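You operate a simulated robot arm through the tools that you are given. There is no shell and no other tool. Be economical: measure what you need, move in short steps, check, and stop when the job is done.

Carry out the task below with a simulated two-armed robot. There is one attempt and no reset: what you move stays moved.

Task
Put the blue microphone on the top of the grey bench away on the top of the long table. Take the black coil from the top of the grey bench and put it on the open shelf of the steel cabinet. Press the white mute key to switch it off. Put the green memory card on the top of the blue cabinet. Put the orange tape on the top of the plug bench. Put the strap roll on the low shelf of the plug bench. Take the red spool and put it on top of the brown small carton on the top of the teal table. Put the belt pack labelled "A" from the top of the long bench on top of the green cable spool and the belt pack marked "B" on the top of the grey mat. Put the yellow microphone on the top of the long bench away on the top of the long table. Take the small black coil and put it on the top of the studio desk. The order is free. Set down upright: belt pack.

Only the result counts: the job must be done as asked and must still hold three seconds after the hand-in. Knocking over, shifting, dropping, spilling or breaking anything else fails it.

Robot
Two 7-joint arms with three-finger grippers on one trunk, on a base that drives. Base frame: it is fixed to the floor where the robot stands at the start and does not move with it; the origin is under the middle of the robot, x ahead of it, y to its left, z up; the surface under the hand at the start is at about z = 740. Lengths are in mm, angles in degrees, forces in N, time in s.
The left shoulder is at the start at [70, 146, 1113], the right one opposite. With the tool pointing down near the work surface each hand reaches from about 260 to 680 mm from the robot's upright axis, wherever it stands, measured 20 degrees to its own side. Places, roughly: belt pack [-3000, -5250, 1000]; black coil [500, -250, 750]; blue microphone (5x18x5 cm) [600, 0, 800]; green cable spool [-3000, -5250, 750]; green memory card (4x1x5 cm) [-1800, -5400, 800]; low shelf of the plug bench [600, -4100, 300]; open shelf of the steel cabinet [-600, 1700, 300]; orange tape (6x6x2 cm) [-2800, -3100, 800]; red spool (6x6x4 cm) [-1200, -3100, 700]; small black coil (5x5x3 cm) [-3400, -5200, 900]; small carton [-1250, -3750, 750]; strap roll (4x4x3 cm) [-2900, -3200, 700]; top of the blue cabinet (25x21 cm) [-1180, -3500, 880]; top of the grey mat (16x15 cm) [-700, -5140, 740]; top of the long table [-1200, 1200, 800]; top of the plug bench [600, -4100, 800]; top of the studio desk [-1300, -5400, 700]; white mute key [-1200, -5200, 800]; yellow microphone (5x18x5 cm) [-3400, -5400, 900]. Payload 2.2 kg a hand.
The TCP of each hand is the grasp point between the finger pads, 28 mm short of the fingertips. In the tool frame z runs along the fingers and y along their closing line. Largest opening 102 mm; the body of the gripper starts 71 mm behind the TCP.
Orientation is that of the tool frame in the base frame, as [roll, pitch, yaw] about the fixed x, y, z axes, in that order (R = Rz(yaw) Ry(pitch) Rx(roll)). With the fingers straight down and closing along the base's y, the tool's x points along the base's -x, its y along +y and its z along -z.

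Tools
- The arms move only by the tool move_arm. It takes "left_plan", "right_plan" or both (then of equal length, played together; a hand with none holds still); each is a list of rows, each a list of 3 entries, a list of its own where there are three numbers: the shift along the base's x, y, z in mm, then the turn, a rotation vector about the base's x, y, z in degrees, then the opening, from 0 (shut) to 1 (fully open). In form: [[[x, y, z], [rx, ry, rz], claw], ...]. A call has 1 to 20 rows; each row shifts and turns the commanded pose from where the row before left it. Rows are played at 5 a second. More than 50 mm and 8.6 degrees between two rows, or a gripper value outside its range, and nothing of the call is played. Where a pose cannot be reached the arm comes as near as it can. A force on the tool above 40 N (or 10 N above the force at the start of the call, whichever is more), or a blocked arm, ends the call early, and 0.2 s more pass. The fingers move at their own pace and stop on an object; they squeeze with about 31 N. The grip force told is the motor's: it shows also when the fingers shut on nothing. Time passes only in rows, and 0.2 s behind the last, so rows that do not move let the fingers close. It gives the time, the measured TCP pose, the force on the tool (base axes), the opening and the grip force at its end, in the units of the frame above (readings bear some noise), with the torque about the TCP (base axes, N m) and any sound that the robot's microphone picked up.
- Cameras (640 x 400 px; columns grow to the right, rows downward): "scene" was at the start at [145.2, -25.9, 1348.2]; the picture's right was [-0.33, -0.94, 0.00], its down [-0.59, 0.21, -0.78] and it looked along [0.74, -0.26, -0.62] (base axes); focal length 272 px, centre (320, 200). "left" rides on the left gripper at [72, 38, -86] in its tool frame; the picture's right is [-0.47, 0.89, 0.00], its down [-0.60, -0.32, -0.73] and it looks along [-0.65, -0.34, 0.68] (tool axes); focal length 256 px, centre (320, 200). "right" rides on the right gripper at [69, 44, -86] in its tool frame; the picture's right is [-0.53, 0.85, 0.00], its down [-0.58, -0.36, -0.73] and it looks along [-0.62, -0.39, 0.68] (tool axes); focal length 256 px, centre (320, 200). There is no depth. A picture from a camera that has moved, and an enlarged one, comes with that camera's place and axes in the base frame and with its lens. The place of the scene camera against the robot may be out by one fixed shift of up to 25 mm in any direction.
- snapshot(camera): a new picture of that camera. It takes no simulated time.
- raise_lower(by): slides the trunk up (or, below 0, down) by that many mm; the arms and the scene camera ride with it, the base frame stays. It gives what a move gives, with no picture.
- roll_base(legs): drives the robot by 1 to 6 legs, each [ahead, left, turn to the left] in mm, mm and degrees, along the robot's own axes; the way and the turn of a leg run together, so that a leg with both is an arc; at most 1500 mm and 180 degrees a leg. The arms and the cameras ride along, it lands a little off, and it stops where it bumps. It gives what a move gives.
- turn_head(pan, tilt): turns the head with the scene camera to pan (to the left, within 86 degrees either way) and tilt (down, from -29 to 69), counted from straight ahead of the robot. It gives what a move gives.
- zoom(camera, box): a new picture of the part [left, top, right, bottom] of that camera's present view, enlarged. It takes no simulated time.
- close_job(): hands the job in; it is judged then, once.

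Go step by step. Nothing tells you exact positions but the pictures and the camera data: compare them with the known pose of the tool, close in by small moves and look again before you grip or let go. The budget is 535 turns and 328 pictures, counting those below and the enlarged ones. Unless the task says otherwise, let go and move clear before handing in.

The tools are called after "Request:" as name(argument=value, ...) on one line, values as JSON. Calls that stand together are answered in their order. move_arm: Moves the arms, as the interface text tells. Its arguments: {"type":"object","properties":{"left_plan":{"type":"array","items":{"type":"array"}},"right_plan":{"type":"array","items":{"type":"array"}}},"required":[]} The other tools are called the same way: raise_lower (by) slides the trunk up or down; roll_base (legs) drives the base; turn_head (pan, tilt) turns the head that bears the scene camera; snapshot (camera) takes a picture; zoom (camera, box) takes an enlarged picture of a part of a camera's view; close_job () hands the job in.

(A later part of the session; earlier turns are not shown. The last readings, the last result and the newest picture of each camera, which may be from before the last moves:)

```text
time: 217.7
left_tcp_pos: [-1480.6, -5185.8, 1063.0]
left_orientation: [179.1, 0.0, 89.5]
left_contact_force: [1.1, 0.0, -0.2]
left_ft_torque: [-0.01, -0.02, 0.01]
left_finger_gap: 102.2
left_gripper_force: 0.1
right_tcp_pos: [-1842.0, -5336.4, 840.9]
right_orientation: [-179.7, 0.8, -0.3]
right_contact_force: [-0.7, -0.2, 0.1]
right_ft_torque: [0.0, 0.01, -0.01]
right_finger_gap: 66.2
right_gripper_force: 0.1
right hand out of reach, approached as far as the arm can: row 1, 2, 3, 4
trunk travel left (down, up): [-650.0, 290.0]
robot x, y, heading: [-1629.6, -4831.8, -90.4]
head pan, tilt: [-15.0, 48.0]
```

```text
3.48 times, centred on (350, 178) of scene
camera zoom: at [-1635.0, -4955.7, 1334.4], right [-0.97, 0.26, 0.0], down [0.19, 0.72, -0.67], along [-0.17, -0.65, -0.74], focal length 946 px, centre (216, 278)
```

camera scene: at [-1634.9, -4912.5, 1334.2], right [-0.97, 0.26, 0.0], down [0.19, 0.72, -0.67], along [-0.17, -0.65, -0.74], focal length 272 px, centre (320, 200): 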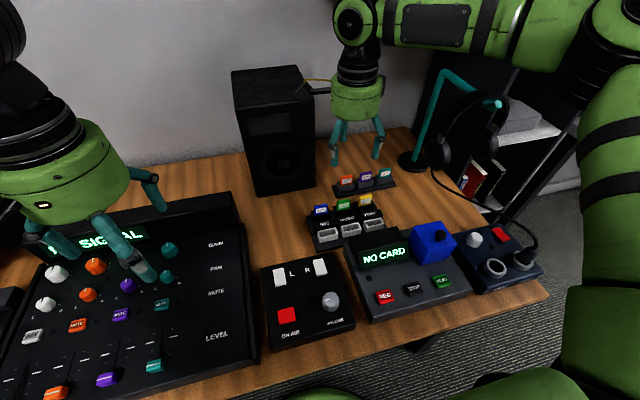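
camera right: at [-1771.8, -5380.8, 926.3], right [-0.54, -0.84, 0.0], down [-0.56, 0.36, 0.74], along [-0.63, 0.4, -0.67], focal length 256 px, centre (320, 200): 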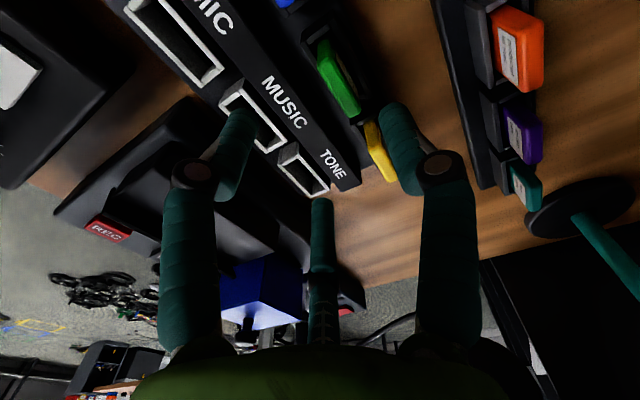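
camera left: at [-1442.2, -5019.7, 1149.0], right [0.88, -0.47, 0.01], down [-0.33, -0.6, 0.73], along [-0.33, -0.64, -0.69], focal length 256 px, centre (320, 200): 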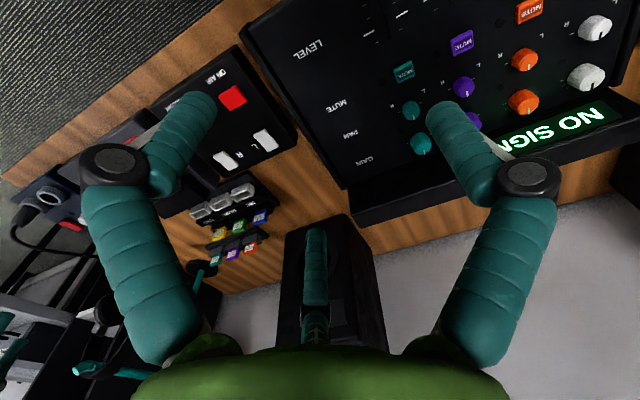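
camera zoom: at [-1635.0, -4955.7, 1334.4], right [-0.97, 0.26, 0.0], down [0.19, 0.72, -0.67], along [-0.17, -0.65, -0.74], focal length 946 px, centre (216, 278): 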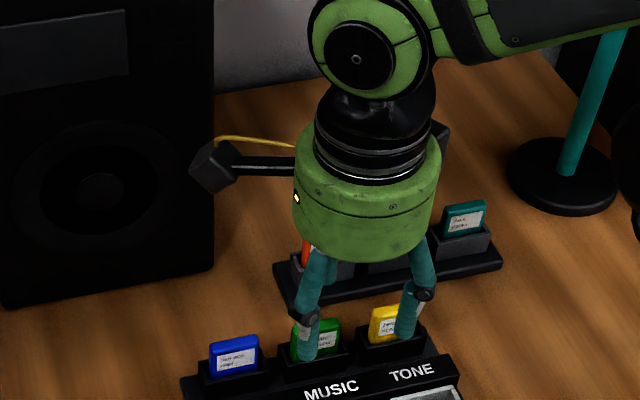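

The reach shrinks as the hand goes below the shoulder. I'm raising the hand, re-centring, and lowering with the trunk instead.

Request:
move_arm(right_plan=[[[0, 0, 35], [0, 0, 0], 0.65], [[6, -6, 35], [0, 0, 0], 0.65], [[6, -8, 35], [0, 0, 0], 0.65], [[6, -9, 10], [0, 0, 0], 0.65]])

Request:
raise_lower(by=-115)

Request:
zoom(camera="right", box=[200, 0, 440, 150])

Request:
snapshot(camera="scene")

```text
time: 218.7
left_tcp_pos: [-1480.0, -5187.2, 1062.3]
left_orientation: [179.1, 0.0, 89.6]
left_contact_force: [0.4, -1.3, -0.2]
left_ft_torque: [-0.02, -0.01, 0.01]
left_finger_gap: 102.1
left_gripper_force: 0.1
right_tcp_pos: [-1826.2, -5359.0, 955.2]
right_orientation: [-179.6, 0.9, -0.4]
right_contact_force: [0.4, -0.8, -0.3]
right_ft_torque: [0.03, 0.01, -0.02]
right_finger_gap: 66.3
right_gripper_force: 0.0
trunk travel left (down, up): [-650.0, 290.0]
robot x, y, heading: [-1627.3, -4832.4, -90.1]
head pan, tilt: [-15.0, 48.0]
```

```text
time: 220.1
left_tcp_pos: [-1480.9, -5185.3, 947.8]
left_orientation: [179.0, 0.0, 89.7]
left_contact_force: [-0.4, -0.4, -0.9]
left_ft_torque: [-0.01, -0.02, 0.0]
left_finger_gap: 102.2
left_gripper_force: 0.1
right_tcp_pos: [-1824.4, -5358.6, 842.1]
right_orientation: [-179.5, 0.9, -0.3]
right_contact_force: [0.7, 0.2, 0.5]
right_ft_torque: [0.0, 0.0, -0.03]
right_finger_gap: 66.3
right_gripper_force: 0.0
trunk travel left (down, up): [-535.0, 405.0]
robot x, y, heading: [-1626.8, -4832.1, -89.9]
head pan, tilt: [-15.0, 48.0]
```

```text
2.67 times, centred on (320, 75) of right
camera zoom: at [-1753.3, -5403.1, 926.0], right [-0.54, -0.84, 0.0], down [-0.56, 0.36, 0.74], along [-0.63, 0.4, -0.67], focal length 683 px, centre (320, 533)
```

zoom: 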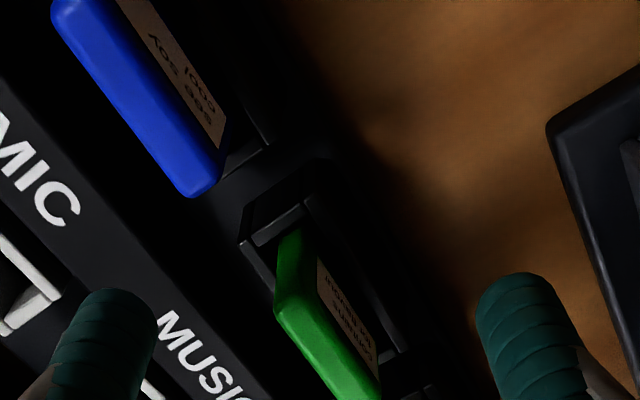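

```text
218 pictures are left
camera scene: at [-1634.9, -4955.5, 1219.4], right [-0.97, 0.26, 0.0], down [0.19, 0.72, -0.67], along [-0.17, -0.65, -0.74], focal length 272 px, centre (320, 200)
```

scene: 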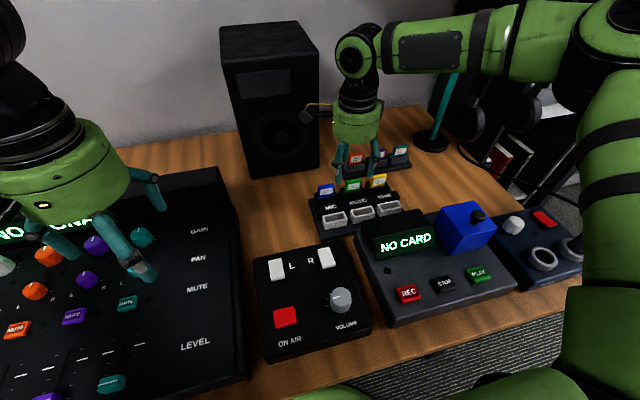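

Request:
zoom(camera="right", box=[220, 60, 420, 200])

Request:
zoom(camera="scene", box=[290, 120, 430, 230])

```text
2.86 times, centred on (320, 130) of right
camera zoom: at [-1753.3, -5403.1, 926.0], right [-0.54, -0.84, 0.0], down [-0.56, 0.36, 0.74], along [-0.63, 0.4, -0.67], focal length 731 px, centre (320, 400)
```

zoom: 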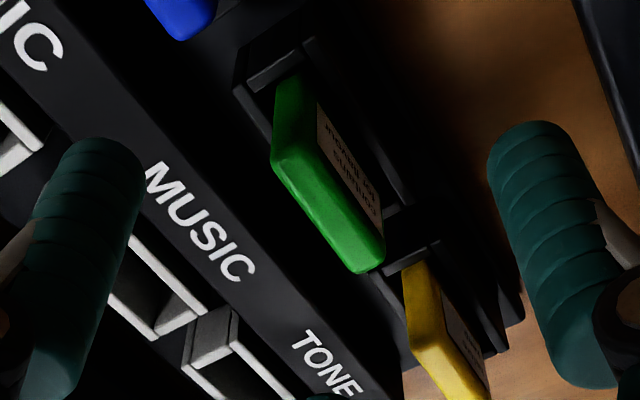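

```text
3.64 times, centred on (360, 175) of scene
camera zoom: at [-1634.9, -4955.5, 1219.4], right [-0.97, 0.26, 0.0], down [0.19, 0.72, -0.67], along [-0.17, -0.65, -0.74], focal length 989 px, centre (174, 291)
```

zoom: 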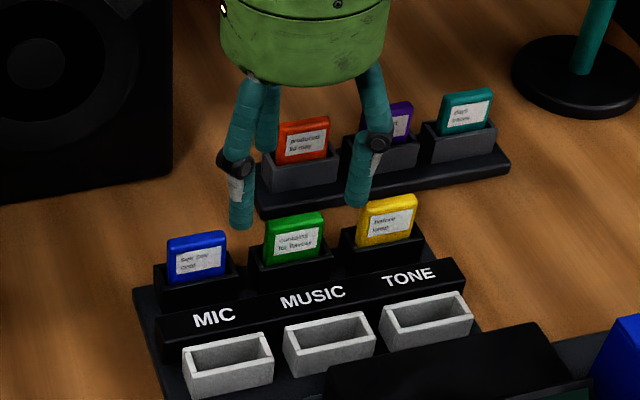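

It's well aligned (card at (-1825,-5360)). I'm going down 33 mm and closing.

Request:
move_arm(right_plan=[[[0, -2, -15], [0, 0, 0], 0.65], [[0, 0, -12], [0, 0, 0], 0.65], [[0, 0, -6], [0, 0, 0], 0.65]])

Request:
zoom(camera="right", box=[220, 60, 420, 200])

```text
time: 220.9
left_tcp_pos: [-1480.1, -5185.7, 947.5]
left_orientation: [179.1, 0.0, 89.6]
left_contact_force: [0.2, -0.3, -0.6]
left_ft_torque: [0.02, -0.03, -0.03]
left_finger_gap: 102.2
left_gripper_force: 0.0
right_tcp_pos: [-1824.7, -5361.6, 805.5]
right_orientation: [-179.6, 0.9, -0.3]
right_contact_force: [0.6, -0.1, -0.1]
right_ft_torque: [0.0, 0.0, -0.02]
right_finger_gap: 66.5
right_gripper_force: 0.1
trunk travel left (down, up): [-535.0, 405.0]
robot x, y, heading: [-1628.0, -4834.1, -90.1]
head pan, tilt: [-15.0, 48.0]
```

```text
2.86 times, centred on (320, 130) of right
camera zoom: at [-1753.3, -5405.8, 892.1], right [-0.54, -0.84, 0.0], down [-0.56, 0.36, 0.74], along [-0.63, 0.4, -0.67], focal length 731 px, centre (320, 400)
```

zoom: 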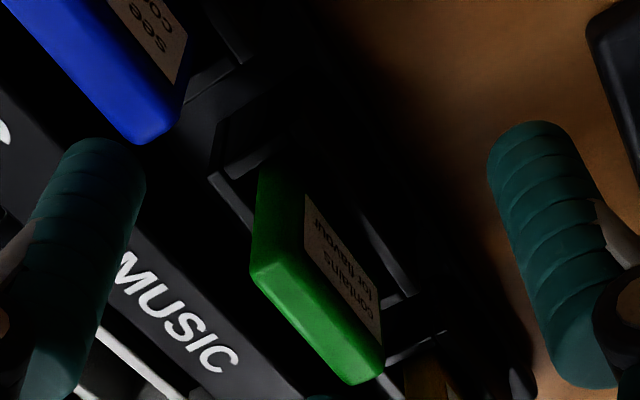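

I'm closing on the card.

Request:
move_arm(right_plan=[[[0, 0, 0], [0, 0, 0], 0.35], [[0, 0, 0], [0, 0, 0], 0.15], [[0, 0, 0], [0, 0, 0], 0], [[0, 0, 0], [0, 0, 0], 0], [[0, 0, 0], [0, 0, 0], 0]])

Request:
snapshot(camera="right")

Request:
zoom(camera="scene", box=[290, 120, 430, 230])

```text
time: 222.1
left_tcp_pos: [-1479.0, -5185.0, 947.7]
left_orientation: [179.0, 0.1, 89.6]
left_contact_force: [-0.1, 0.0, 0.5]
left_ft_torque: [0.02, -0.02, 0.05]
left_finger_gap: 101.9
left_gripper_force: 0.0
right_tcp_pos: [-1824.4, -5359.7, 807.2]
right_orientation: [-179.5, 1.0, -0.2]
right_contact_force: [2.3, 10.8, 0.2]
right_ft_torque: [0.47, -0.1, -0.27]
right_finger_gap: 14.7
right_gripper_force: 30.8
trunk travel left (down, up): [-535.0, 405.0]
robot x, y, heading: [-1631.0, -4833.9, -90.3]
head pan, tilt: [-15.0, 48.0]
```

```text
214 pictures are left
camera right: at [-1752.8, -5403.7, 892.7], right [-0.54, -0.84, 0.0], down [-0.56, 0.36, 0.74], along [-0.63, 0.4, -0.67], focal length 256 px, centre (320, 200)
```

right: 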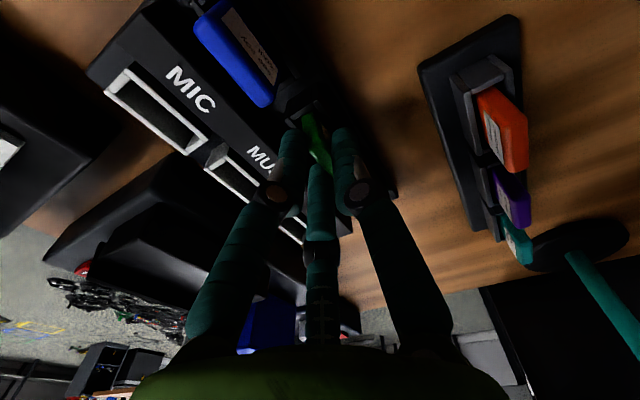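

```text
3.64 times, centred on (360, 175) of scene
camera zoom: at [-1634.5, -4953.8, 1219.6], right [-0.97, 0.26, 0.0], down [0.19, 0.72, -0.67], along [-0.17, -0.65, -0.74], focal length 989 px, centre (174, 291)
```

zoom: 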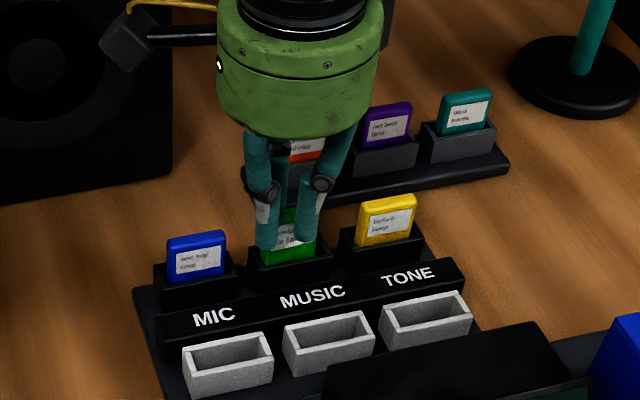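

I'm gripping the card with about 11 N of side load. I'm relaxing 2 mm toward +y, then lifting straight up.

Request:
move_arm(right_plan=[[[0, 2, 0], [0, 0, 0], 0], [[0, 0, 8], [0, 0, 0], 0], [[0, 0, 12], [0, 0, 0], 0], [[0, 0, 20], [0, 0, 0], 0], [[0, 0, 30], [0, 0, 0], 0]])

Request:
zoom(camera="scene", box=[290, 90, 430, 230])

```text
time: 223.3
left_tcp_pos: [-1479.0, -5185.9, 947.6]
left_orientation: [179.1, -0.1, 89.6]
left_contact_force: [-0.5, 0.1, 0.4]
left_ft_torque: [-0.01, 0.0, 0.01]
left_finger_gap: 102.1
left_gripper_force: 0.3
right_tcp_pos: [-1823.6, -5359.4, 879.2]
right_orientation: [-179.7, 0.9, -0.3]
right_contact_force: [0.2, -0.3, 0.3]
right_ft_torque: [-0.03, 0.0, -0.03]
right_finger_gap: 12.0
right_gripper_force: 31.0
trunk travel left (down, up): [-535.0, 405.0]
robot x, y, heading: [-1628.7, -4830.7, -90.2]
head pan, tilt: [-15.0, 48.0]
```

```text
2.86 times, centred on (360, 160) of scene
camera zoom: at [-1634.7, -4955.0, 1219.4], right [-0.97, 0.26, 0.0], down [0.19, 0.72, -0.67], along [-0.17, -0.65, -0.74], focal length 777 px, centre (206, 314)
```

zoom: 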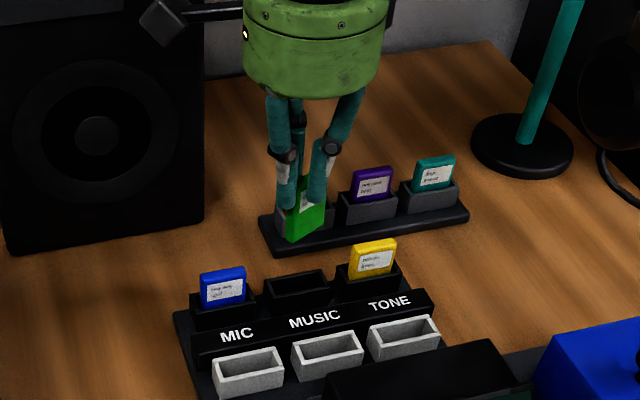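

I have the card. I'm raising the trunk, backing off, pulling the hand in and driving around to the blue cabinet's east side.

Request:
raise_lower(by=150)

Request:
roll_base(legs=[[-350, 0, 0]])

Request:
move_arm(right_plan=[[[-20, 35, 0], [0, 0, 0], 0], [[-20, 35, 0], [0, 0, 0], 0], [[-20, 35, 0], [0, 0, 0], 0], [[-10, 35, 0], [0, 0, 0], 0]])

Request:
roll_base(legs=[[0, 0, -90], [-1000, 0, 0], [0, -800, 0]])

Request:
turn_head(pan=-15, tilt=45)

Request:
snapshot(camera="scene")

Request:
snapshot(camera="right")

```text
time: 225.1
left_tcp_pos: [-1480.3, -5186.5, 1096.9]
left_orientation: [179.1, -0.1, 89.6]
left_contact_force: [-0.3, 0.6, 0.3]
left_ft_torque: [0.01, 0.01, -0.03]
left_finger_gap: 102.2
left_gripper_force: 0.1
right_tcp_pos: [-1823.7, -5360.1, 1027.8]
right_orientation: [-179.7, 0.9, -0.4]
right_contact_force: [-0.7, 0.0, 0.0]
right_ft_torque: [-0.01, -0.01, 0.01]
right_finger_gap: 11.5
right_gripper_force: 31.2
trunk travel left (down, up): [-685.0, 255.0]
robot x, y, heading: [-1631.1, -4835.1, -89.9]
head pan, tilt: [-15.0, 48.0]
```

```text
time: 227.3
left_tcp_pos: [-1479.7, -4840.3, 1096.5]
left_orientation: [179.1, -0.1, 89.4]
left_contact_force: [-0.7, 0.1, 1.0]
left_ft_torque: [0.04, 0.01, -0.01]
left_finger_gap: 102.0
left_gripper_force: 0.0
right_tcp_pos: [-1825.9, -5013.4, 1028.0]
right_orientation: [-179.4, 0.9, -0.5]
right_contact_force: [0.5, -0.2, 0.0]
right_ft_torque: [-0.02, 0.01, -0.01]
right_finger_gap: 11.4
right_gripper_force: 31.0
trunk travel left (down, up): [-685.0, 255.0]
robot x, y, heading: [-1630.0, -4486.0, -90.4]
head pan, tilt: [-15.0, 48.0]
```

```text
time: 228.3
left_tcp_pos: [-1479.6, -4837.9, 1099.0]
left_orientation: [179.1, 0.1, 89.4]
left_contact_force: [-0.7, 0.3, -0.4]
left_ft_torque: [-0.02, -0.02, 0.0]
left_finger_gap: 102.2
left_gripper_force: 0.1
right_tcp_pos: [-1894.6, -4870.6, 1028.2]
right_orientation: [-179.6, 0.8, -0.5]
right_contact_force: [-0.4, 0.4, -0.4]
right_ft_torque: [-0.03, 0.04, 0.01]
right_finger_gap: 11.4
right_gripper_force: 31.4
trunk travel left (down, up): [-685.0, 255.0]
robot x, y, heading: [-1627.4, -4485.0, -90.6]
head pan, tilt: [-15.0, 48.0]
```

```text
time: 241.3
left_tcp_pos: [-955.5, -3851.1, 1097.8]
left_orientation: [179.1, 0.0, -2.3]
left_contact_force: [-0.7, 0.3, 0.0]
left_ft_torque: [-0.01, -0.03, -0.01]
left_finger_gap: 102.1
left_gripper_force: 0.0
right_tcp_pos: [-977.6, -3436.9, 1027.7]
right_orientation: [-179.6, 0.9, -92.3]
right_contact_force: [-0.1, 0.4, 0.4]
right_ft_torque: [0.0, -0.03, -0.03]
right_finger_gap: 11.1
right_gripper_force: 31.5
trunk travel left (down, up): [-685.0, 255.0]
robot x, y, heading: [-600.4, -3712.3, 177.9]
head pan, tilt: [-15.0, 48.0]
```

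```text
time: 241.9
left_tcp_pos: [-956.4, -3850.9, 1098.3]
left_orientation: [179.2, -0.1, -2.3]
left_contact_force: [0.5, 0.4, 0.9]
left_ft_torque: [-0.01, 0.0, 0.0]
left_finger_gap: 102.0
left_gripper_force: 0.1
right_tcp_pos: [-976.1, -3435.2, 1027.8]
right_orientation: [-179.7, 0.9, -92.3]
right_contact_force: [-0.3, -0.2, -0.5]
right_ft_torque: [0.0, -0.04, -0.01]
right_finger_gap: 11.1
right_gripper_force: 30.6
trunk travel left (down, up): [-685.0, 255.0]
robot x, y, heading: [-596.5, -3713.4, 178.3]
head pan, tilt: [-15.0, 45.0]
```

```text
211 pictures are left
camera scene: at [-712.4, -3685.8, 1373.5], right [0.29, 0.96, 0.0], down [0.68, -0.21, -0.71], along [-0.68, 0.21, -0.71], focal length 272 px, centre (320, 200)
```

scene: 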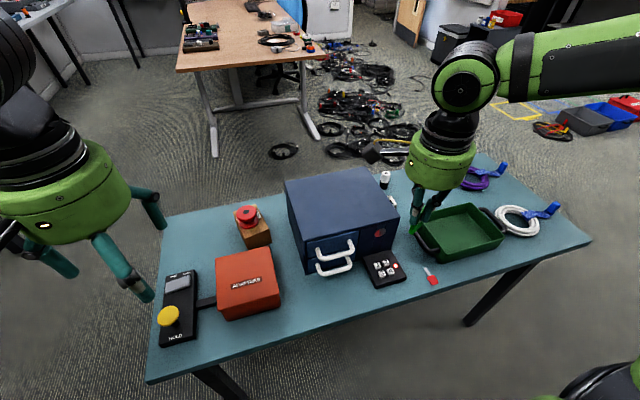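

```text
210 pictures are left
camera right: at [-1022.4, -3504.1, 1113.1], right [-0.82, 0.57, 0.0], down [0.38, 0.55, 0.74], along [0.42, 0.61, -0.67], focal length 256 px, centre (320, 200)
```

right: 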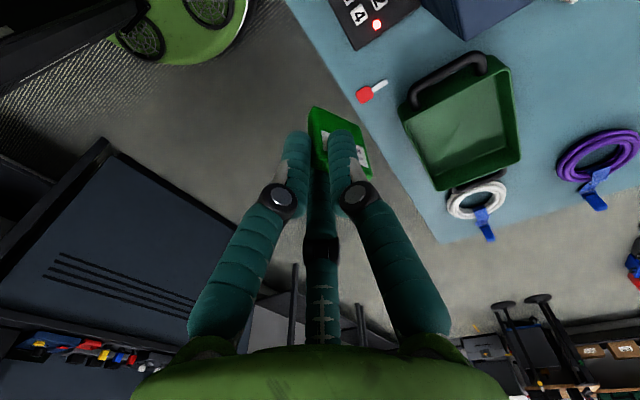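

The cabinet top is centred near (-1165,-3495). I'm driving closer and moving the card above it.

Request:
roll_base(legs=[[80, 0, 2]])

Request:
move_arm(right_plan=[[[-28, -16, 0], [0, 0, 0], 0], [[-28, -16, 0], [0, 0, 0], 0], [[-28, -16, 0], [0, 0, 0], 0], [[-26, -16, 0], [0, 0, 0], 0]])

Request:
snapshot(camera="scene")

Request:
snapshot(camera="right")

```text
time: 242.9
left_tcp_pos: [-1030.3, -3862.1, 1098.0]
left_orientation: [179.1, 0.1, -0.3]
left_contact_force: [0.0, -0.1, -0.1]
left_ft_torque: [0.01, 0.01, 0.0]
left_finger_gap: 102.1
left_gripper_force: 0.2
right_tcp_pos: [-1064.3, -3447.7, 1028.3]
right_orientation: [-179.7, 0.9, -90.3]
right_contact_force: [0.4, 0.6, -0.3]
right_ft_torque: [-0.01, -0.04, 0.0]
right_finger_gap: 11.1
right_gripper_force: 30.8
trunk travel left (down, up): [-685.0, 255.0]
robot x, y, heading: [-678.2, -3716.9, -180.0]
head pan, tilt: [-15.0, 45.0]
```

```text
time: 243.9
left_tcp_pos: [-1033.0, -3862.0, 1098.7]
left_orientation: [179.1, -0.1, -0.5]
left_contact_force: [-0.7, 0.2, 0.3]
left_ft_torque: [-0.02, -0.06, -0.01]
left_finger_gap: 101.7
left_gripper_force: 0.0
right_tcp_pos: [-1178.1, -3511.9, 1027.8]
right_orientation: [-179.6, 0.8, -90.4]
right_contact_force: [-0.7, -0.2, -0.3]
right_ft_torque: [-0.02, -0.04, -0.02]
right_finger_gap: 11.0
right_gripper_force: 31.0
trunk travel left (down, up): [-685.0, 255.0]
robot x, y, heading: [-676.3, -3716.6, 180.0]
head pan, tilt: [-15.0, 45.0]
```

```text
209 pictures are left
camera scene: at [-794.9, -3689.1, 1373.4], right [0.26, 0.97, 0.0], down [0.68, -0.18, -0.71], along [-0.68, 0.18, -0.71], focal length 272 px, centre (320, 200)
```

scene: 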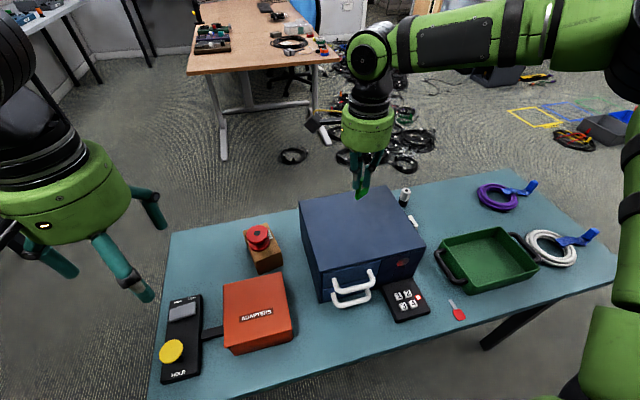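

```text
208 pictures are left
camera right: at [-1220.9, -3581.7, 1112.5], right [-0.84, 0.54, 0.0], down [0.36, 0.56, 0.74], along [0.4, 0.63, -0.67], focal length 256 px, centre (320, 200)
```

right: 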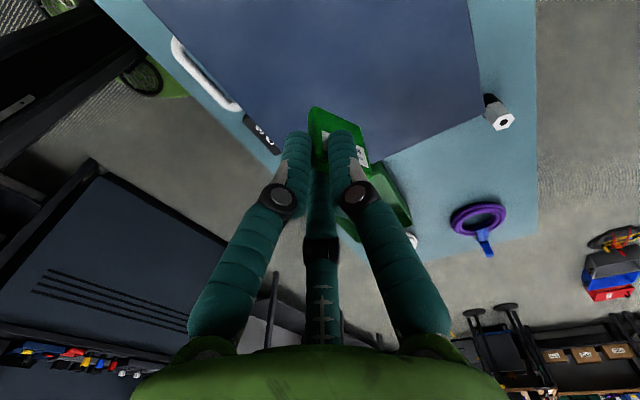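

The card is over the cabinet top, well inside the edges. I'm lowering it.

Request:
move_arm(right_plan=[[[0, 0, -35], [0, 0, 0], 0], [[0, 0, -30], [0, 0, 0], 0], [[0, 0, -12], [0, 0, 0], 0]])

Request:
zoom(camera="scene", box=[280, 130, 440, 260])

```text
time: 244.8
left_tcp_pos: [-1031.7, -3862.5, 1098.5]
left_orientation: [179.1, 0.0, -0.4]
left_contact_force: [0.0, 0.3, -0.4]
left_ft_torque: [0.01, 0.06, -0.01]
left_finger_gap: 102.2
left_gripper_force: 0.0
right_tcp_pos: [-1175.0, -3510.9, 950.2]
right_orientation: [-179.6, 0.9, -90.2]
right_contact_force: [0.2, -0.8, 0.1]
right_ft_torque: [0.02, -0.04, -0.03]
right_finger_gap: 11.1
right_gripper_force: 30.9
trunk travel left (down, up): [-685.0, 255.0]
robot x, y, heading: [-679.9, -3714.5, -180.2]
head pan, tilt: [-15.0, 45.0]
```

```text
3.08 times, centred on (360, 195) of scene
camera zoom: at [-792.8, -3689.0, 1373.6], right [0.26, 0.97, 0.0], down [0.68, -0.18, -0.71], along [-0.68, 0.18, -0.71], focal length 837 px, centre (197, 215)
```

zoom: 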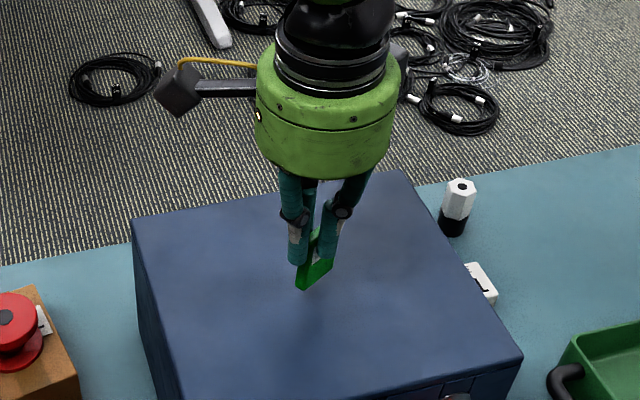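

I'm lowering in small steps until it touches.

Request:
move_arm(right_plan=[[[0, 0, -5], [0, 0, 0], 0], [[0, 0, -4], [0, 0, 0], 0]])

Request:
move_arm(right_plan=[[[0, 0, -4], [0, 0, 0], 0], [[0, 0, -3], [0, 0, 0], 0]])

Request:
zoom(camera="scene", box=[310, 170, 400, 240])

```text
time: 245.3
left_tcp_pos: [-1031.9, -3861.9, 1097.8]
left_orientation: [179.1, -0.1, -0.3]
left_contact_force: [-0.4, 0.6, 0.2]
left_ft_torque: [0.0, 0.01, 0.01]
left_finger_gap: 102.0
left_gripper_force: 0.0
right_tcp_pos: [-1175.3, -3511.6, 941.1]
right_orientation: [-179.6, 0.9, -90.4]
right_contact_force: [1.3, -0.3, 0.4]
right_ft_torque: [-0.01, 0.01, 0.0]
right_finger_gap: 11.0
right_gripper_force: 30.8
trunk travel left (down, up): [-685.0, 255.0]
robot x, y, heading: [-679.8, -3710.4, -179.9]
head pan, tilt: [-15.0, 45.0]
```

```text
time: 245.9
left_tcp_pos: [-1032.6, -3861.1, 1097.2]
left_orientation: [179.0, 0.0, -0.4]
left_contact_force: [0.6, 0.1, -0.2]
left_ft_torque: [0.02, -0.01, -0.02]
left_finger_gap: 102.0
left_gripper_force: 0.0
right_tcp_pos: [-1175.7, -3511.9, 935.3]
right_orientation: [-179.8, 0.9, -90.3]
right_contact_force: [-1.4, 0.2, 2.3]
right_ft_torque: [0.09, 0.04, 0.0]
right_finger_gap: 11.4
right_gripper_force: 30.7
trunk travel left (down, up): [-685.0, 255.0]
robot x, y, heading: [-677.1, -3715.1, 180.0]
head pan, tilt: [-15.0, 45.0]
```

```text
5.71 times, centred on (355, 205) of scene
camera zoom: at [-792.8, -3689.1, 1373.6], right [0.26, 0.97, 0.0], down [0.68, -0.18, -0.71], along [-0.68, 0.18, -0.71], focal length 1554 px, centre (120, 171)
```

zoom: 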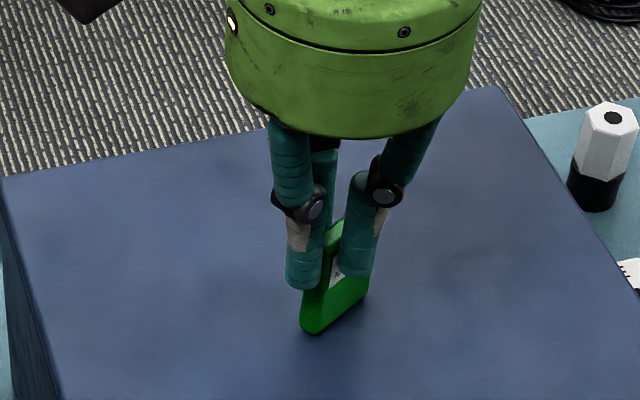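

First contact. A couple of millimetres more to square it, then release and rise.

Request:
move_arm(right_plan=[[[0, 0, -2], [0, 0, 0], 0], [[0, 0, 0], [0, 0, 0], 0.25], [[0, 0, 0], [0, 0, 0], 0.5], [[0, 0, 0], [0, 0, 0], 0.7], [[0, 0, 15], [0, 0, 0], 0.7], [[0, 0, 40], [0, 0, 0], 0.7], [[0, 0, 40], [0, 0, 0], 0.9]])

Request:
zoom(camera="scene", box=[280, 130, 440, 260])

```text
time: 247.6
left_tcp_pos: [-1031.6, -3862.3, 1098.1]
left_orientation: [179.1, 0.0, -0.3]
left_contact_force: [-0.6, -0.6, -0.2]
left_ft_torque: [0.05, 0.02, 0.01]
left_finger_gap: 102.2
left_gripper_force: 0.0
right_tcp_pos: [-1175.9, -3513.2, 1029.4]
right_orientation: [-179.6, 0.9, -90.3]
right_contact_force: [-0.2, -0.9, -0.6]
right_ft_torque: [-0.02, 0.01, -0.01]
right_finger_gap: 91.8
right_gripper_force: 0.0
trunk travel left (down, up): [-685.0, 255.0]
robot x, y, heading: [-677.8, -3711.4, -179.8]
head pan, tilt: [-15.0, 45.0]
```

```text
3.08 times, centred on (360, 195) of scene
camera zoom: at [-792.5, -3689.3, 1373.6], right [0.26, 0.97, 0.0], down [0.68, -0.18, -0.71], along [-0.68, 0.18, -0.71], focal length 837 px, centre (197, 215)
```

zoom: 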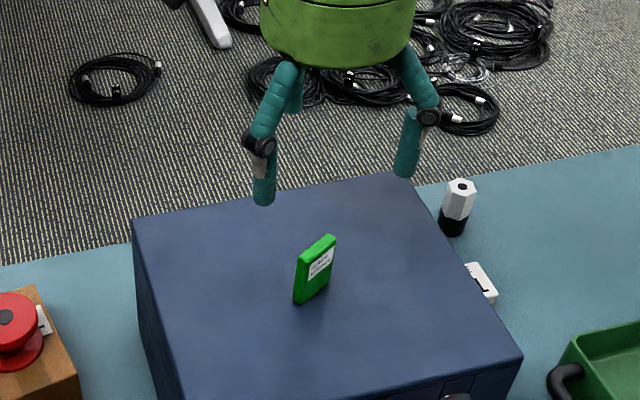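

The card stands on the blue cabinet. Next come the orange tape and strap roll on the wooden table in the west; I'm driving around the south end and looking.

Request:
roll_base(legs=[[-80, 0, 0], [0, 780, 0], [1000, 0, 0], [400, 0, 0]])

Request:
turn_head(pan=-45, tilt=25)

Request:
snapshot(camera="scene")

Request:
turn_head(pan=10, tilt=25)

Request:
snapshot(camera="scene")

```text
time: 259.3
left_tcp_pos: [-2348.4, -4647.2, 1098.6]
left_orientation: [179.2, 0.0, -0.2]
left_contact_force: [0.8, 0.4, 0.8]
left_ft_torque: [0.01, -0.01, -0.01]
left_finger_gap: 102.3
left_gripper_force: 0.0
right_tcp_pos: [-2495.8, -4297.9, 1030.0]
right_orientation: [-179.6, 0.9, -90.2]
right_contact_force: [0.2, -0.4, 0.5]
right_ft_torque: [0.04, 0.0, 0.01]
right_finger_gap: 91.8
right_gripper_force: 0.1
trunk travel left (down, up): [-685.0, 255.0]
robot x, y, heading: [-1998.2, -4495.5, -180.0]
head pan, tilt: [-15.0, 45.0]
```

```text
time: 260.2
left_tcp_pos: [-2349.0, -4646.5, 1097.1]
left_orientation: [179.1, -0.1, -0.3]
left_contact_force: [-0.4, 0.2, -0.9]
left_ft_torque: [-0.03, -0.04, 0.0]
left_finger_gap: 102.2
left_gripper_force: 0.1
right_tcp_pos: [-2494.4, -4297.3, 1027.0]
right_orientation: [-179.6, 0.9, -90.2]
right_contact_force: [-0.4, 0.2, 0.4]
right_ft_torque: [0.0, -0.02, 0.01]
right_finger_gap: 92.0
right_gripper_force: 0.1
trunk travel left (down, up): [-685.0, 255.0]
robot x, y, heading: [-1996.6, -4498.9, -179.8]
head pan, tilt: [-45.0, 25.0]
```

```text
204 pictures are left
camera scene: at [-2098.2, -4429.4, 1404.1], right [0.7, 0.71, 0.0], down [0.3, -0.3, -0.91], along [-0.64, 0.64, -0.42], focal length 272 px, centre (320, 200)
```

scene: 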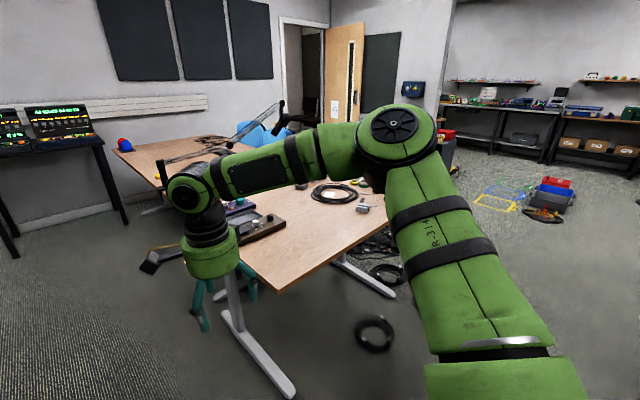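

```text
time: 261.5
left_tcp_pos: [-2350.3, -4647.7, 1097.3]
left_orientation: [179.1, -0.1, -0.2]
left_contact_force: [-0.3, -0.5, 0.7]
left_ft_torque: [0.01, 0.01, 0.03]
left_finger_gap: 101.9
left_gripper_force: 0.1
right_tcp_pos: [-2495.4, -4297.9, 1029.3]
right_orientation: [-179.6, 0.8, -90.1]
right_contact_force: [0.6, 0.5, 0.3]
right_ft_torque: [-0.01, 0.0, 0.03]
right_finger_gap: 91.9
right_gripper_force: 0.0
trunk travel left (down, up): [-685.0, 255.0]
robot x, y, heading: [-1995.6, -4496.1, -179.9]
head pan, tilt: [10.0, 25.0]
```

```text
203 pictures are left
camera scene: at [-2123.8, -4510.4, 1404.1], right [-0.18, 0.98, 0.0], down [0.42, 0.07, -0.91], along [-0.89, -0.16, -0.42], focal length 272 px, centre (320, 200)
```

scene: 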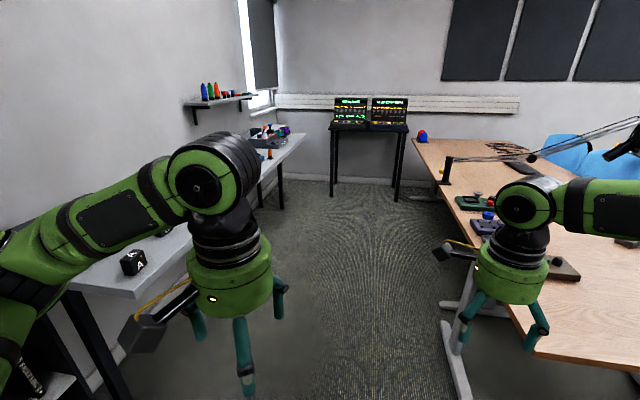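

The tape sits near the table's NE corner and cable coils lie on the floor. I'm strafing north along x≈-2000 for a better look.

Request:
roll_base(legs=[[0, -1150, 0]])

Request:
turn_head(pan=0, tilt=35)

Request:
snapshot(camera="scene")

```text
time: 267.3
left_tcp_pos: [-2352.6, -3496.2, 1098.8]
left_orientation: [179.0, 0.1, -0.1]
left_contact_force: [0.2, -1.2, 0.8]
left_ft_torque: [0.05, 0.01, 0.01]
left_finger_gap: 102.2
left_gripper_force: 0.0
right_tcp_pos: [-2499.5, -3148.1, 1028.2]
right_orientation: [-179.7, 1.0, -90.1]
right_contact_force: [0.2, -0.4, 0.3]
right_ft_torque: [0.01, -0.01, 0.02]
right_finger_gap: 92.0
right_gripper_force: 0.1
trunk travel left (down, up): [-685.0, 255.0]
robot x, y, heading: [-2000.6, -3341.7, -179.9]
head pan, tilt: [10.0, 25.0]
```

```text
time: 268.1
left_tcp_pos: [-2354.0, -3497.5, 1098.0]
left_orientation: [179.1, -0.1, -0.2]
left_contact_force: [-0.2, 0.5, 0.2]
left_ft_torque: [-0.01, 0.0, 0.02]
left_finger_gap: 102.4
left_gripper_force: 0.1
right_tcp_pos: [-2499.1, -3148.5, 1027.8]
right_orientation: [-179.6, 0.9, -90.1]
right_contact_force: [0.5, 0.2, -0.3]
right_ft_torque: [0.01, 0.01, -0.02]
right_finger_gap: 91.6
right_gripper_force: 0.0
trunk travel left (down, up): [-685.0, 255.0]
robot x, y, heading: [-2000.4, -3346.0, -180.0]
head pan, tilt: [0.0, 35.0]
```

```text
202 pictures are left
camera scene: at [-2125.0, -3343.6, 1388.4], right [0.0, 1.0, 0.0], down [0.57, 0.0, -0.82], along [-0.82, 0.0, -0.57], focal length 272 px, centre (320, 200)
```

scene: 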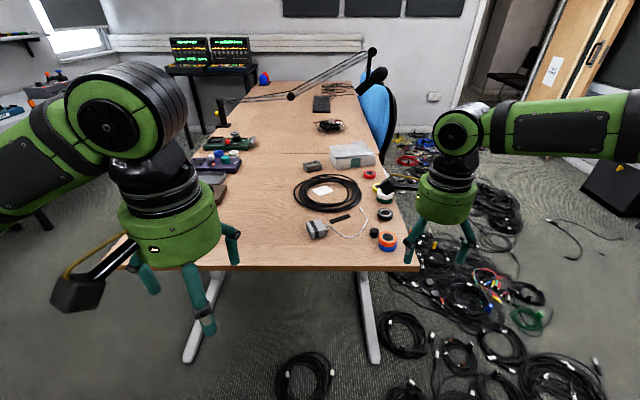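

Request:
zoom(camera="scene", box=[270, 130, 430, 270])

Request:
turn_head(pan=-10, tilt=60)

Request:
snapshot(camera="scene")

```text
2.86 times, centred on (350, 200) of scene
camera zoom: at [-2125.0, -3343.6, 1388.4], right [0.0, 1.0, 0.0], down [0.57, 0.0, -0.82], along [-0.82, 0.0, -0.57], focal length 777 px, centre (234, 200)
```

zoom: 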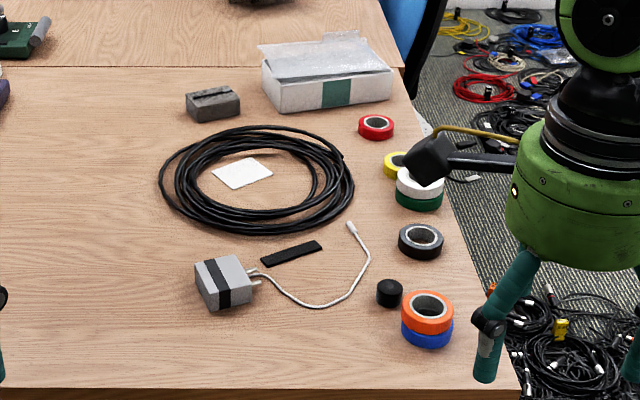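

```text
time: 268.9
left_tcp_pos: [-2353.9, -3497.2, 1098.1]
left_orientation: [179.1, -0.1, -0.2]
left_contact_force: [-0.3, -0.3, 0.1]
left_ft_torque: [-0.01, -0.02, 0.02]
left_finger_gap: 102.0
left_gripper_force: 0.1
right_tcp_pos: [-2499.8, -3148.3, 1028.7]
right_orientation: [-179.6, 0.9, -90.2]
right_contact_force: [0.1, -0.8, -0.1]
right_ft_torque: [-0.01, 0.01, 0.02]
right_finger_gap: 91.7
right_gripper_force: 0.1
trunk travel left (down, up): [-685.0, 255.0]
robot x, y, heading: [-1999.6, -3345.1, -179.9]
head pan, tilt: [-10.0, 60.0]
```

```text
200 pictures are left
camera scene: at [-2102.7, -3332.1, 1354.1], right [0.17, 0.99, 0.0], down [0.85, -0.15, -0.5], along [-0.49, 0.08, -0.87], focal length 272 px, centre (320, 200)
```

scene: 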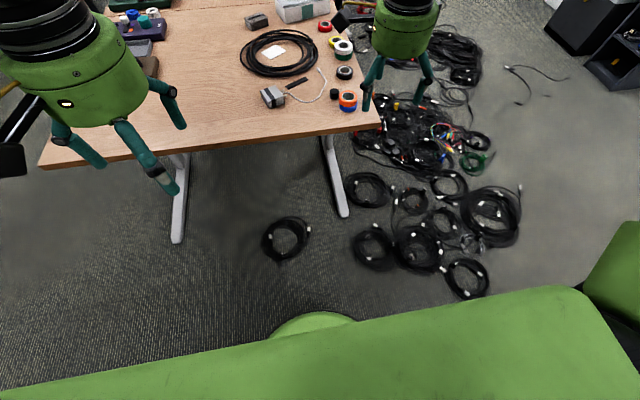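

The orange tape lies on a blue one at about (-2800,-3117), and the small black strap roll is near (-2843,-3155). The floor coils leave a gap, so I'm driving to about (-2285,-3385).

Request:
roll_base(legs=[[285, 42, 0]])

Request:
raise_lower(by=-130)

Request:
snapshot(camera="scene")

Request:
snapshot(camera="right")

```text
time: 270.9
left_tcp_pos: [-2623.5, -3536.6, 1098.1]
left_orientation: [179.1, -0.1, -0.2]
left_contact_force: [0.0, 0.3, -0.1]
left_ft_torque: [-0.01, -0.02, -0.02]
left_finger_gap: 102.1
left_gripper_force: 0.2
right_tcp_pos: [-2771.0, -3187.9, 1027.7]
right_orientation: [-179.5, 0.9, -89.9]
right_contact_force: [0.1, 0.6, -0.2]
right_ft_torque: [0.03, 0.0, 0.01]
right_finger_gap: 91.6
right_gripper_force: 0.0
trunk travel left (down, up): [-685.0, 255.0]
robot x, y, heading: [-2268.8, -3385.2, -179.8]
head pan, tilt: [-10.0, 60.0]
stopped in leg 1: the robot was blocked; the commanded pose is now the measured one
```

```text
time: 272.4
left_tcp_pos: [-2622.6, -3536.9, 968.0]
left_orientation: [179.1, 0.1, -0.2]
left_contact_force: [-0.1, 0.3, 0.0]
left_ft_torque: [-0.01, -0.03, -0.03]
left_finger_gap: 102.0
left_gripper_force: 0.0
right_tcp_pos: [-2769.5, -3188.2, 899.0]
right_orientation: [-179.6, 0.9, -90.0]
right_contact_force: [0.1, -0.7, 0.7]
right_ft_torque: [0.01, 0.03, -0.01]
right_finger_gap: 91.9
right_gripper_force: 0.2
trunk travel left (down, up): [-555.0, 385.0]
robot x, y, heading: [-2269.8, -3389.9, -180.0]
head pan, tilt: [-10.0, 60.0]
```

```text
199 pictures are left
camera scene: at [-2371.8, -3372.3, 1224.1], right [0.17, 0.99, 0.0], down [0.85, -0.15, -0.5], along [-0.49, 0.08, -0.87], focal length 272 px, centre (320, 200)
```

scene: 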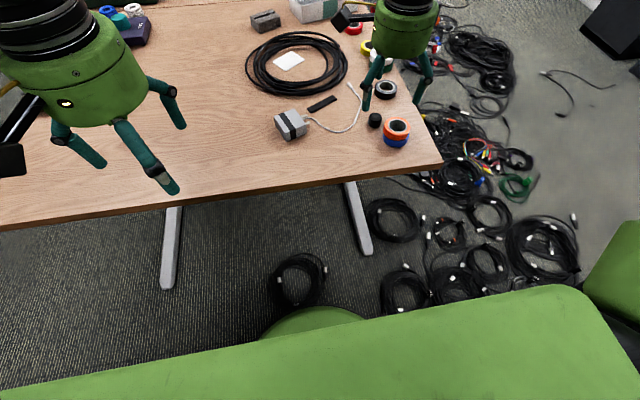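

```text
198 pictures are left
camera right: at [-2811.4, -3258.1, 983.6], right [-0.85, 0.53, 0.0], down [0.36, 0.57, 0.74], along [0.4, 0.63, -0.67], focal length 256 px, centre (320, 200)
```

right: 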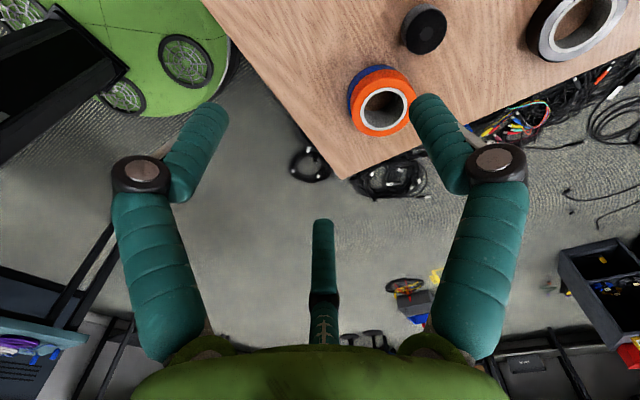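

The base touched a floor coil lightly, so I'm backing off 12 mm. I'm turning the right hand back near its default yaw, so the strap roll lies between two fingers, and moving over the tape at (-2800,-3133).

Request:
roll_base(legs=[[-12, 0, 0]])

Request:
move_arm(right_plan=[[[-3, 5, 0], [0, 0, 8], 1], [[-3, 5, 0], [0, 0, 8], 1], [[-3, 5, 0], [0, 0, 8], 1], [[-3, 5, 0], [0, 0, 8], 1], [[-4, 5, 0], [0, 0, 8], 1], [[-4, 5, 0], [0, 0, 8], 1], [[-4, 5, 0], [0, 0, 8], 1], [[-4, 5, 0], [0, 0, 8], 1], [[-4, 5, 0], [0, 0, 8], 1], [[-4, 5, 0], [0, 0, 8], 1], [[-4, 3, 0], [0, 0, 8], 1], [[-3, 2, 0], [0, 0, 8], 1]])

Request:
snapshot(camera="right")

```text
time: 273.2
left_tcp_pos: [-2611.7, -3538.4, 968.1]
left_orientation: [179.1, 0.1, -0.2]
left_contact_force: [0.6, -0.5, -0.4]
left_ft_torque: [-0.04, -0.04, 0.0]
left_finger_gap: 101.9
left_gripper_force: 0.1
right_tcp_pos: [-2758.7, -3188.8, 897.4]
right_orientation: [-179.4, 1.0, -89.9]
right_contact_force: [-0.3, -0.2, 0.8]
right_ft_torque: [-0.03, 0.0, -0.01]
right_finger_gap: 91.6
right_gripper_force: 0.1
trunk travel left (down, up): [-555.0, 385.0]
robot x, y, heading: [-2259.8, -3386.9, -179.7]
head pan, tilt: [-10.0, 60.0]
```

```text
time: 275.8
left_tcp_pos: [-2611.3, -3537.7, 968.5]
left_orientation: [179.1, 0.0, -0.2]
left_contact_force: [-0.1, 0.2, -0.1]
left_ft_torque: [-0.02, 0.01, 0.01]
left_finger_gap: 102.1
left_gripper_force: 0.0
right_tcp_pos: [-2801.5, -3132.8, 897.9]
right_orientation: [-179.6, 0.8, 6.1]
right_contact_force: [0.1, -0.3, 0.1]
right_ft_torque: [0.0, -0.01, 0.02]
right_finger_gap: 101.9
right_gripper_force: 0.0
trunk travel left (down, up): [-555.0, 385.0]
robot x, y, heading: [-2262.0, -3389.4, -179.8]
head pan, tilt: [-10.0, 60.0]
```

```text
197 pictures are left
camera right: at [-2723.9, -3168.8, 983.0], right [-0.44, -0.9, 0.0], down [-0.6, 0.3, 0.74], along [-0.67, 0.33, -0.67], focal length 256 px, centre (320, 200)
```

right: 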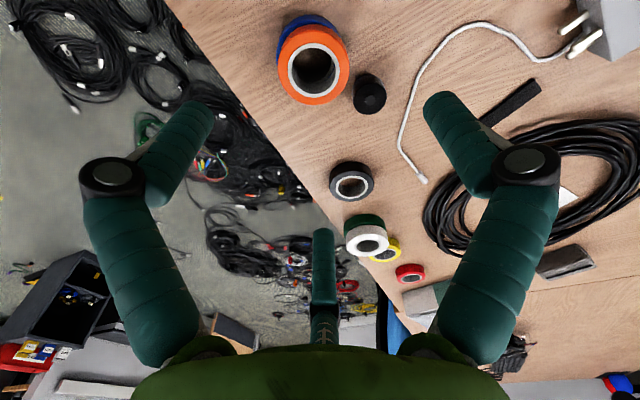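

The tape centre is at about (-2799,-3126) with its top at z≈757, resting on the blue one. I'm centring and going down to z≈795 to check.

Request:
move_arm(right_plan=[[[2, 7, -30], [0, 0, 0], 1], [[0, 0, -40], [0, 0, 0], 1], [[0, 0, -32], [0, 0, 0], 0.85]])

Request:
snapshot(camera="right")

Request:
zoom(camera="scene", box=[340, 60, 460, 170])

```text
time: 276.6
left_tcp_pos: [-2610.6, -3536.6, 967.5]
left_orientation: [179.1, 0.0, -0.2]
left_contact_force: [0.1, -0.1, 0.9]
left_ft_torque: [-0.02, -0.02, 0.0]
left_finger_gap: 101.8
left_gripper_force: 0.1
right_tcp_pos: [-2798.4, -3124.8, 793.9]
right_orientation: [-179.5, 0.9, 6.1]
right_contact_force: [-0.1, 0.1, 0.4]
right_ft_torque: [0.01, 0.0, -0.01]
right_finger_gap: 86.4
right_gripper_force: 0.1
trunk travel left (down, up): [-555.0, 385.0]
robot x, y, heading: [-2263.1, -3388.3, -179.5]
head pan, tilt: [-10.0, 60.0]
```

```text
196 pictures are left
camera right: at [-2722.0, -3161.7, 880.0], right [-0.44, -0.9, 0.0], down [-0.6, 0.3, 0.74], along [-0.67, 0.33, -0.67], focal length 256 px, centre (320, 200)
```

right: 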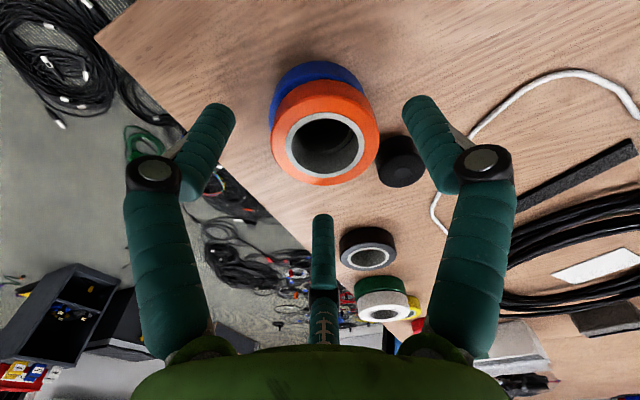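

```text
3.64 times, centred on (400, 115) of scene
camera zoom: at [-2360.8, -3372.0, 1224.0], right [0.17, 0.99, 0.0], down [0.85, -0.15, -0.5], along [-0.49, 0.08, -0.87], focal length 989 px, centre (29, 509)
```

zoom: 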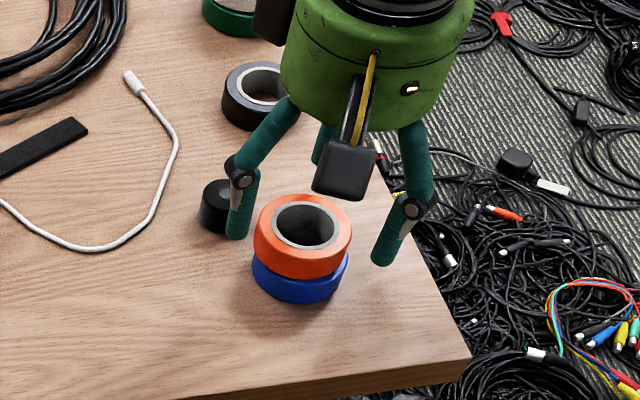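

It's centred. I'm going down to the orange tape's level only (TCP ≈770), closing and lifting.

Request:
move_arm(right_plan=[[[-3, 0, -15], [0, 0, 0], 0.85], [[0, 0, -9], [0, 0, 0], 0.85], [[0, 0, 0], [0, 0, 0], 0.5], [[0, 0, 0], [0, 0, 0], 0], [[0, 0, 0], [0, 0, 0], 0]])

Request:
snapshot(camera="right")

Request:
zoom(camera="scene", box=[340, 60, 460, 170])

```text
time: 277.8
left_tcp_pos: [-2610.4, -3537.1, 967.2]
left_orientation: [179.2, 0.1, -0.2]
left_contact_force: [0.8, 0.4, 0.5]
left_ft_torque: [-0.02, 0.02, 0.01]
left_finger_gap: 102.0
left_gripper_force: 0.2
right_tcp_pos: [-2800.3, -3124.8, 773.0]
right_orientation: [-179.6, 0.9, 6.0]
right_contact_force: [2.0, 0.4, 2.4]
right_ft_torque: [0.0, 0.04, -0.01]
right_finger_gap: 54.6
right_gripper_force: 30.4
trunk travel left (down, up): [-555.0, 385.0]
robot x, y, heading: [-2257.9, -3385.9, -180.0]
head pan, tilt: [-10.0, 60.0]
```

```text
194 pictures are left
camera right: at [-2724.6, -3162.0, 857.3], right [-0.44, -0.9, 0.0], down [-0.6, 0.3, 0.74], along [-0.67, 0.33, -0.67], focal length 256 px, centre (320, 200)
```

right: 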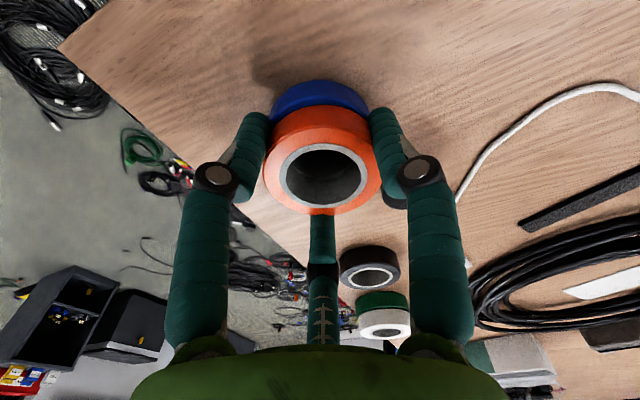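

```text
3.64 times, centred on (400, 115) of scene
camera zoom: at [-2359.8, -3372.3, 1224.1], right [0.17, 0.99, 0.0], down [0.85, -0.15, -0.5], along [-0.49, 0.08, -0.87], focal length 989 px, centre (29, 509)
```

zoom: 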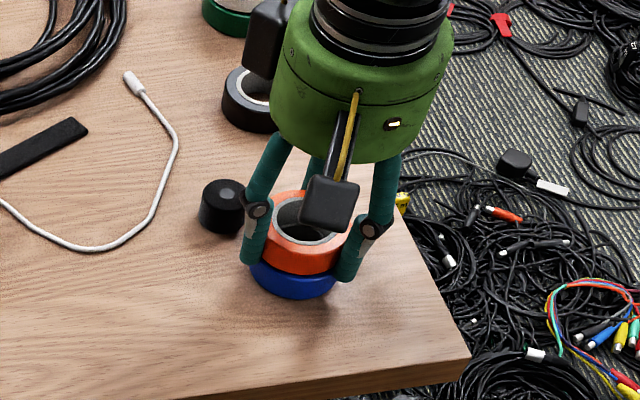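

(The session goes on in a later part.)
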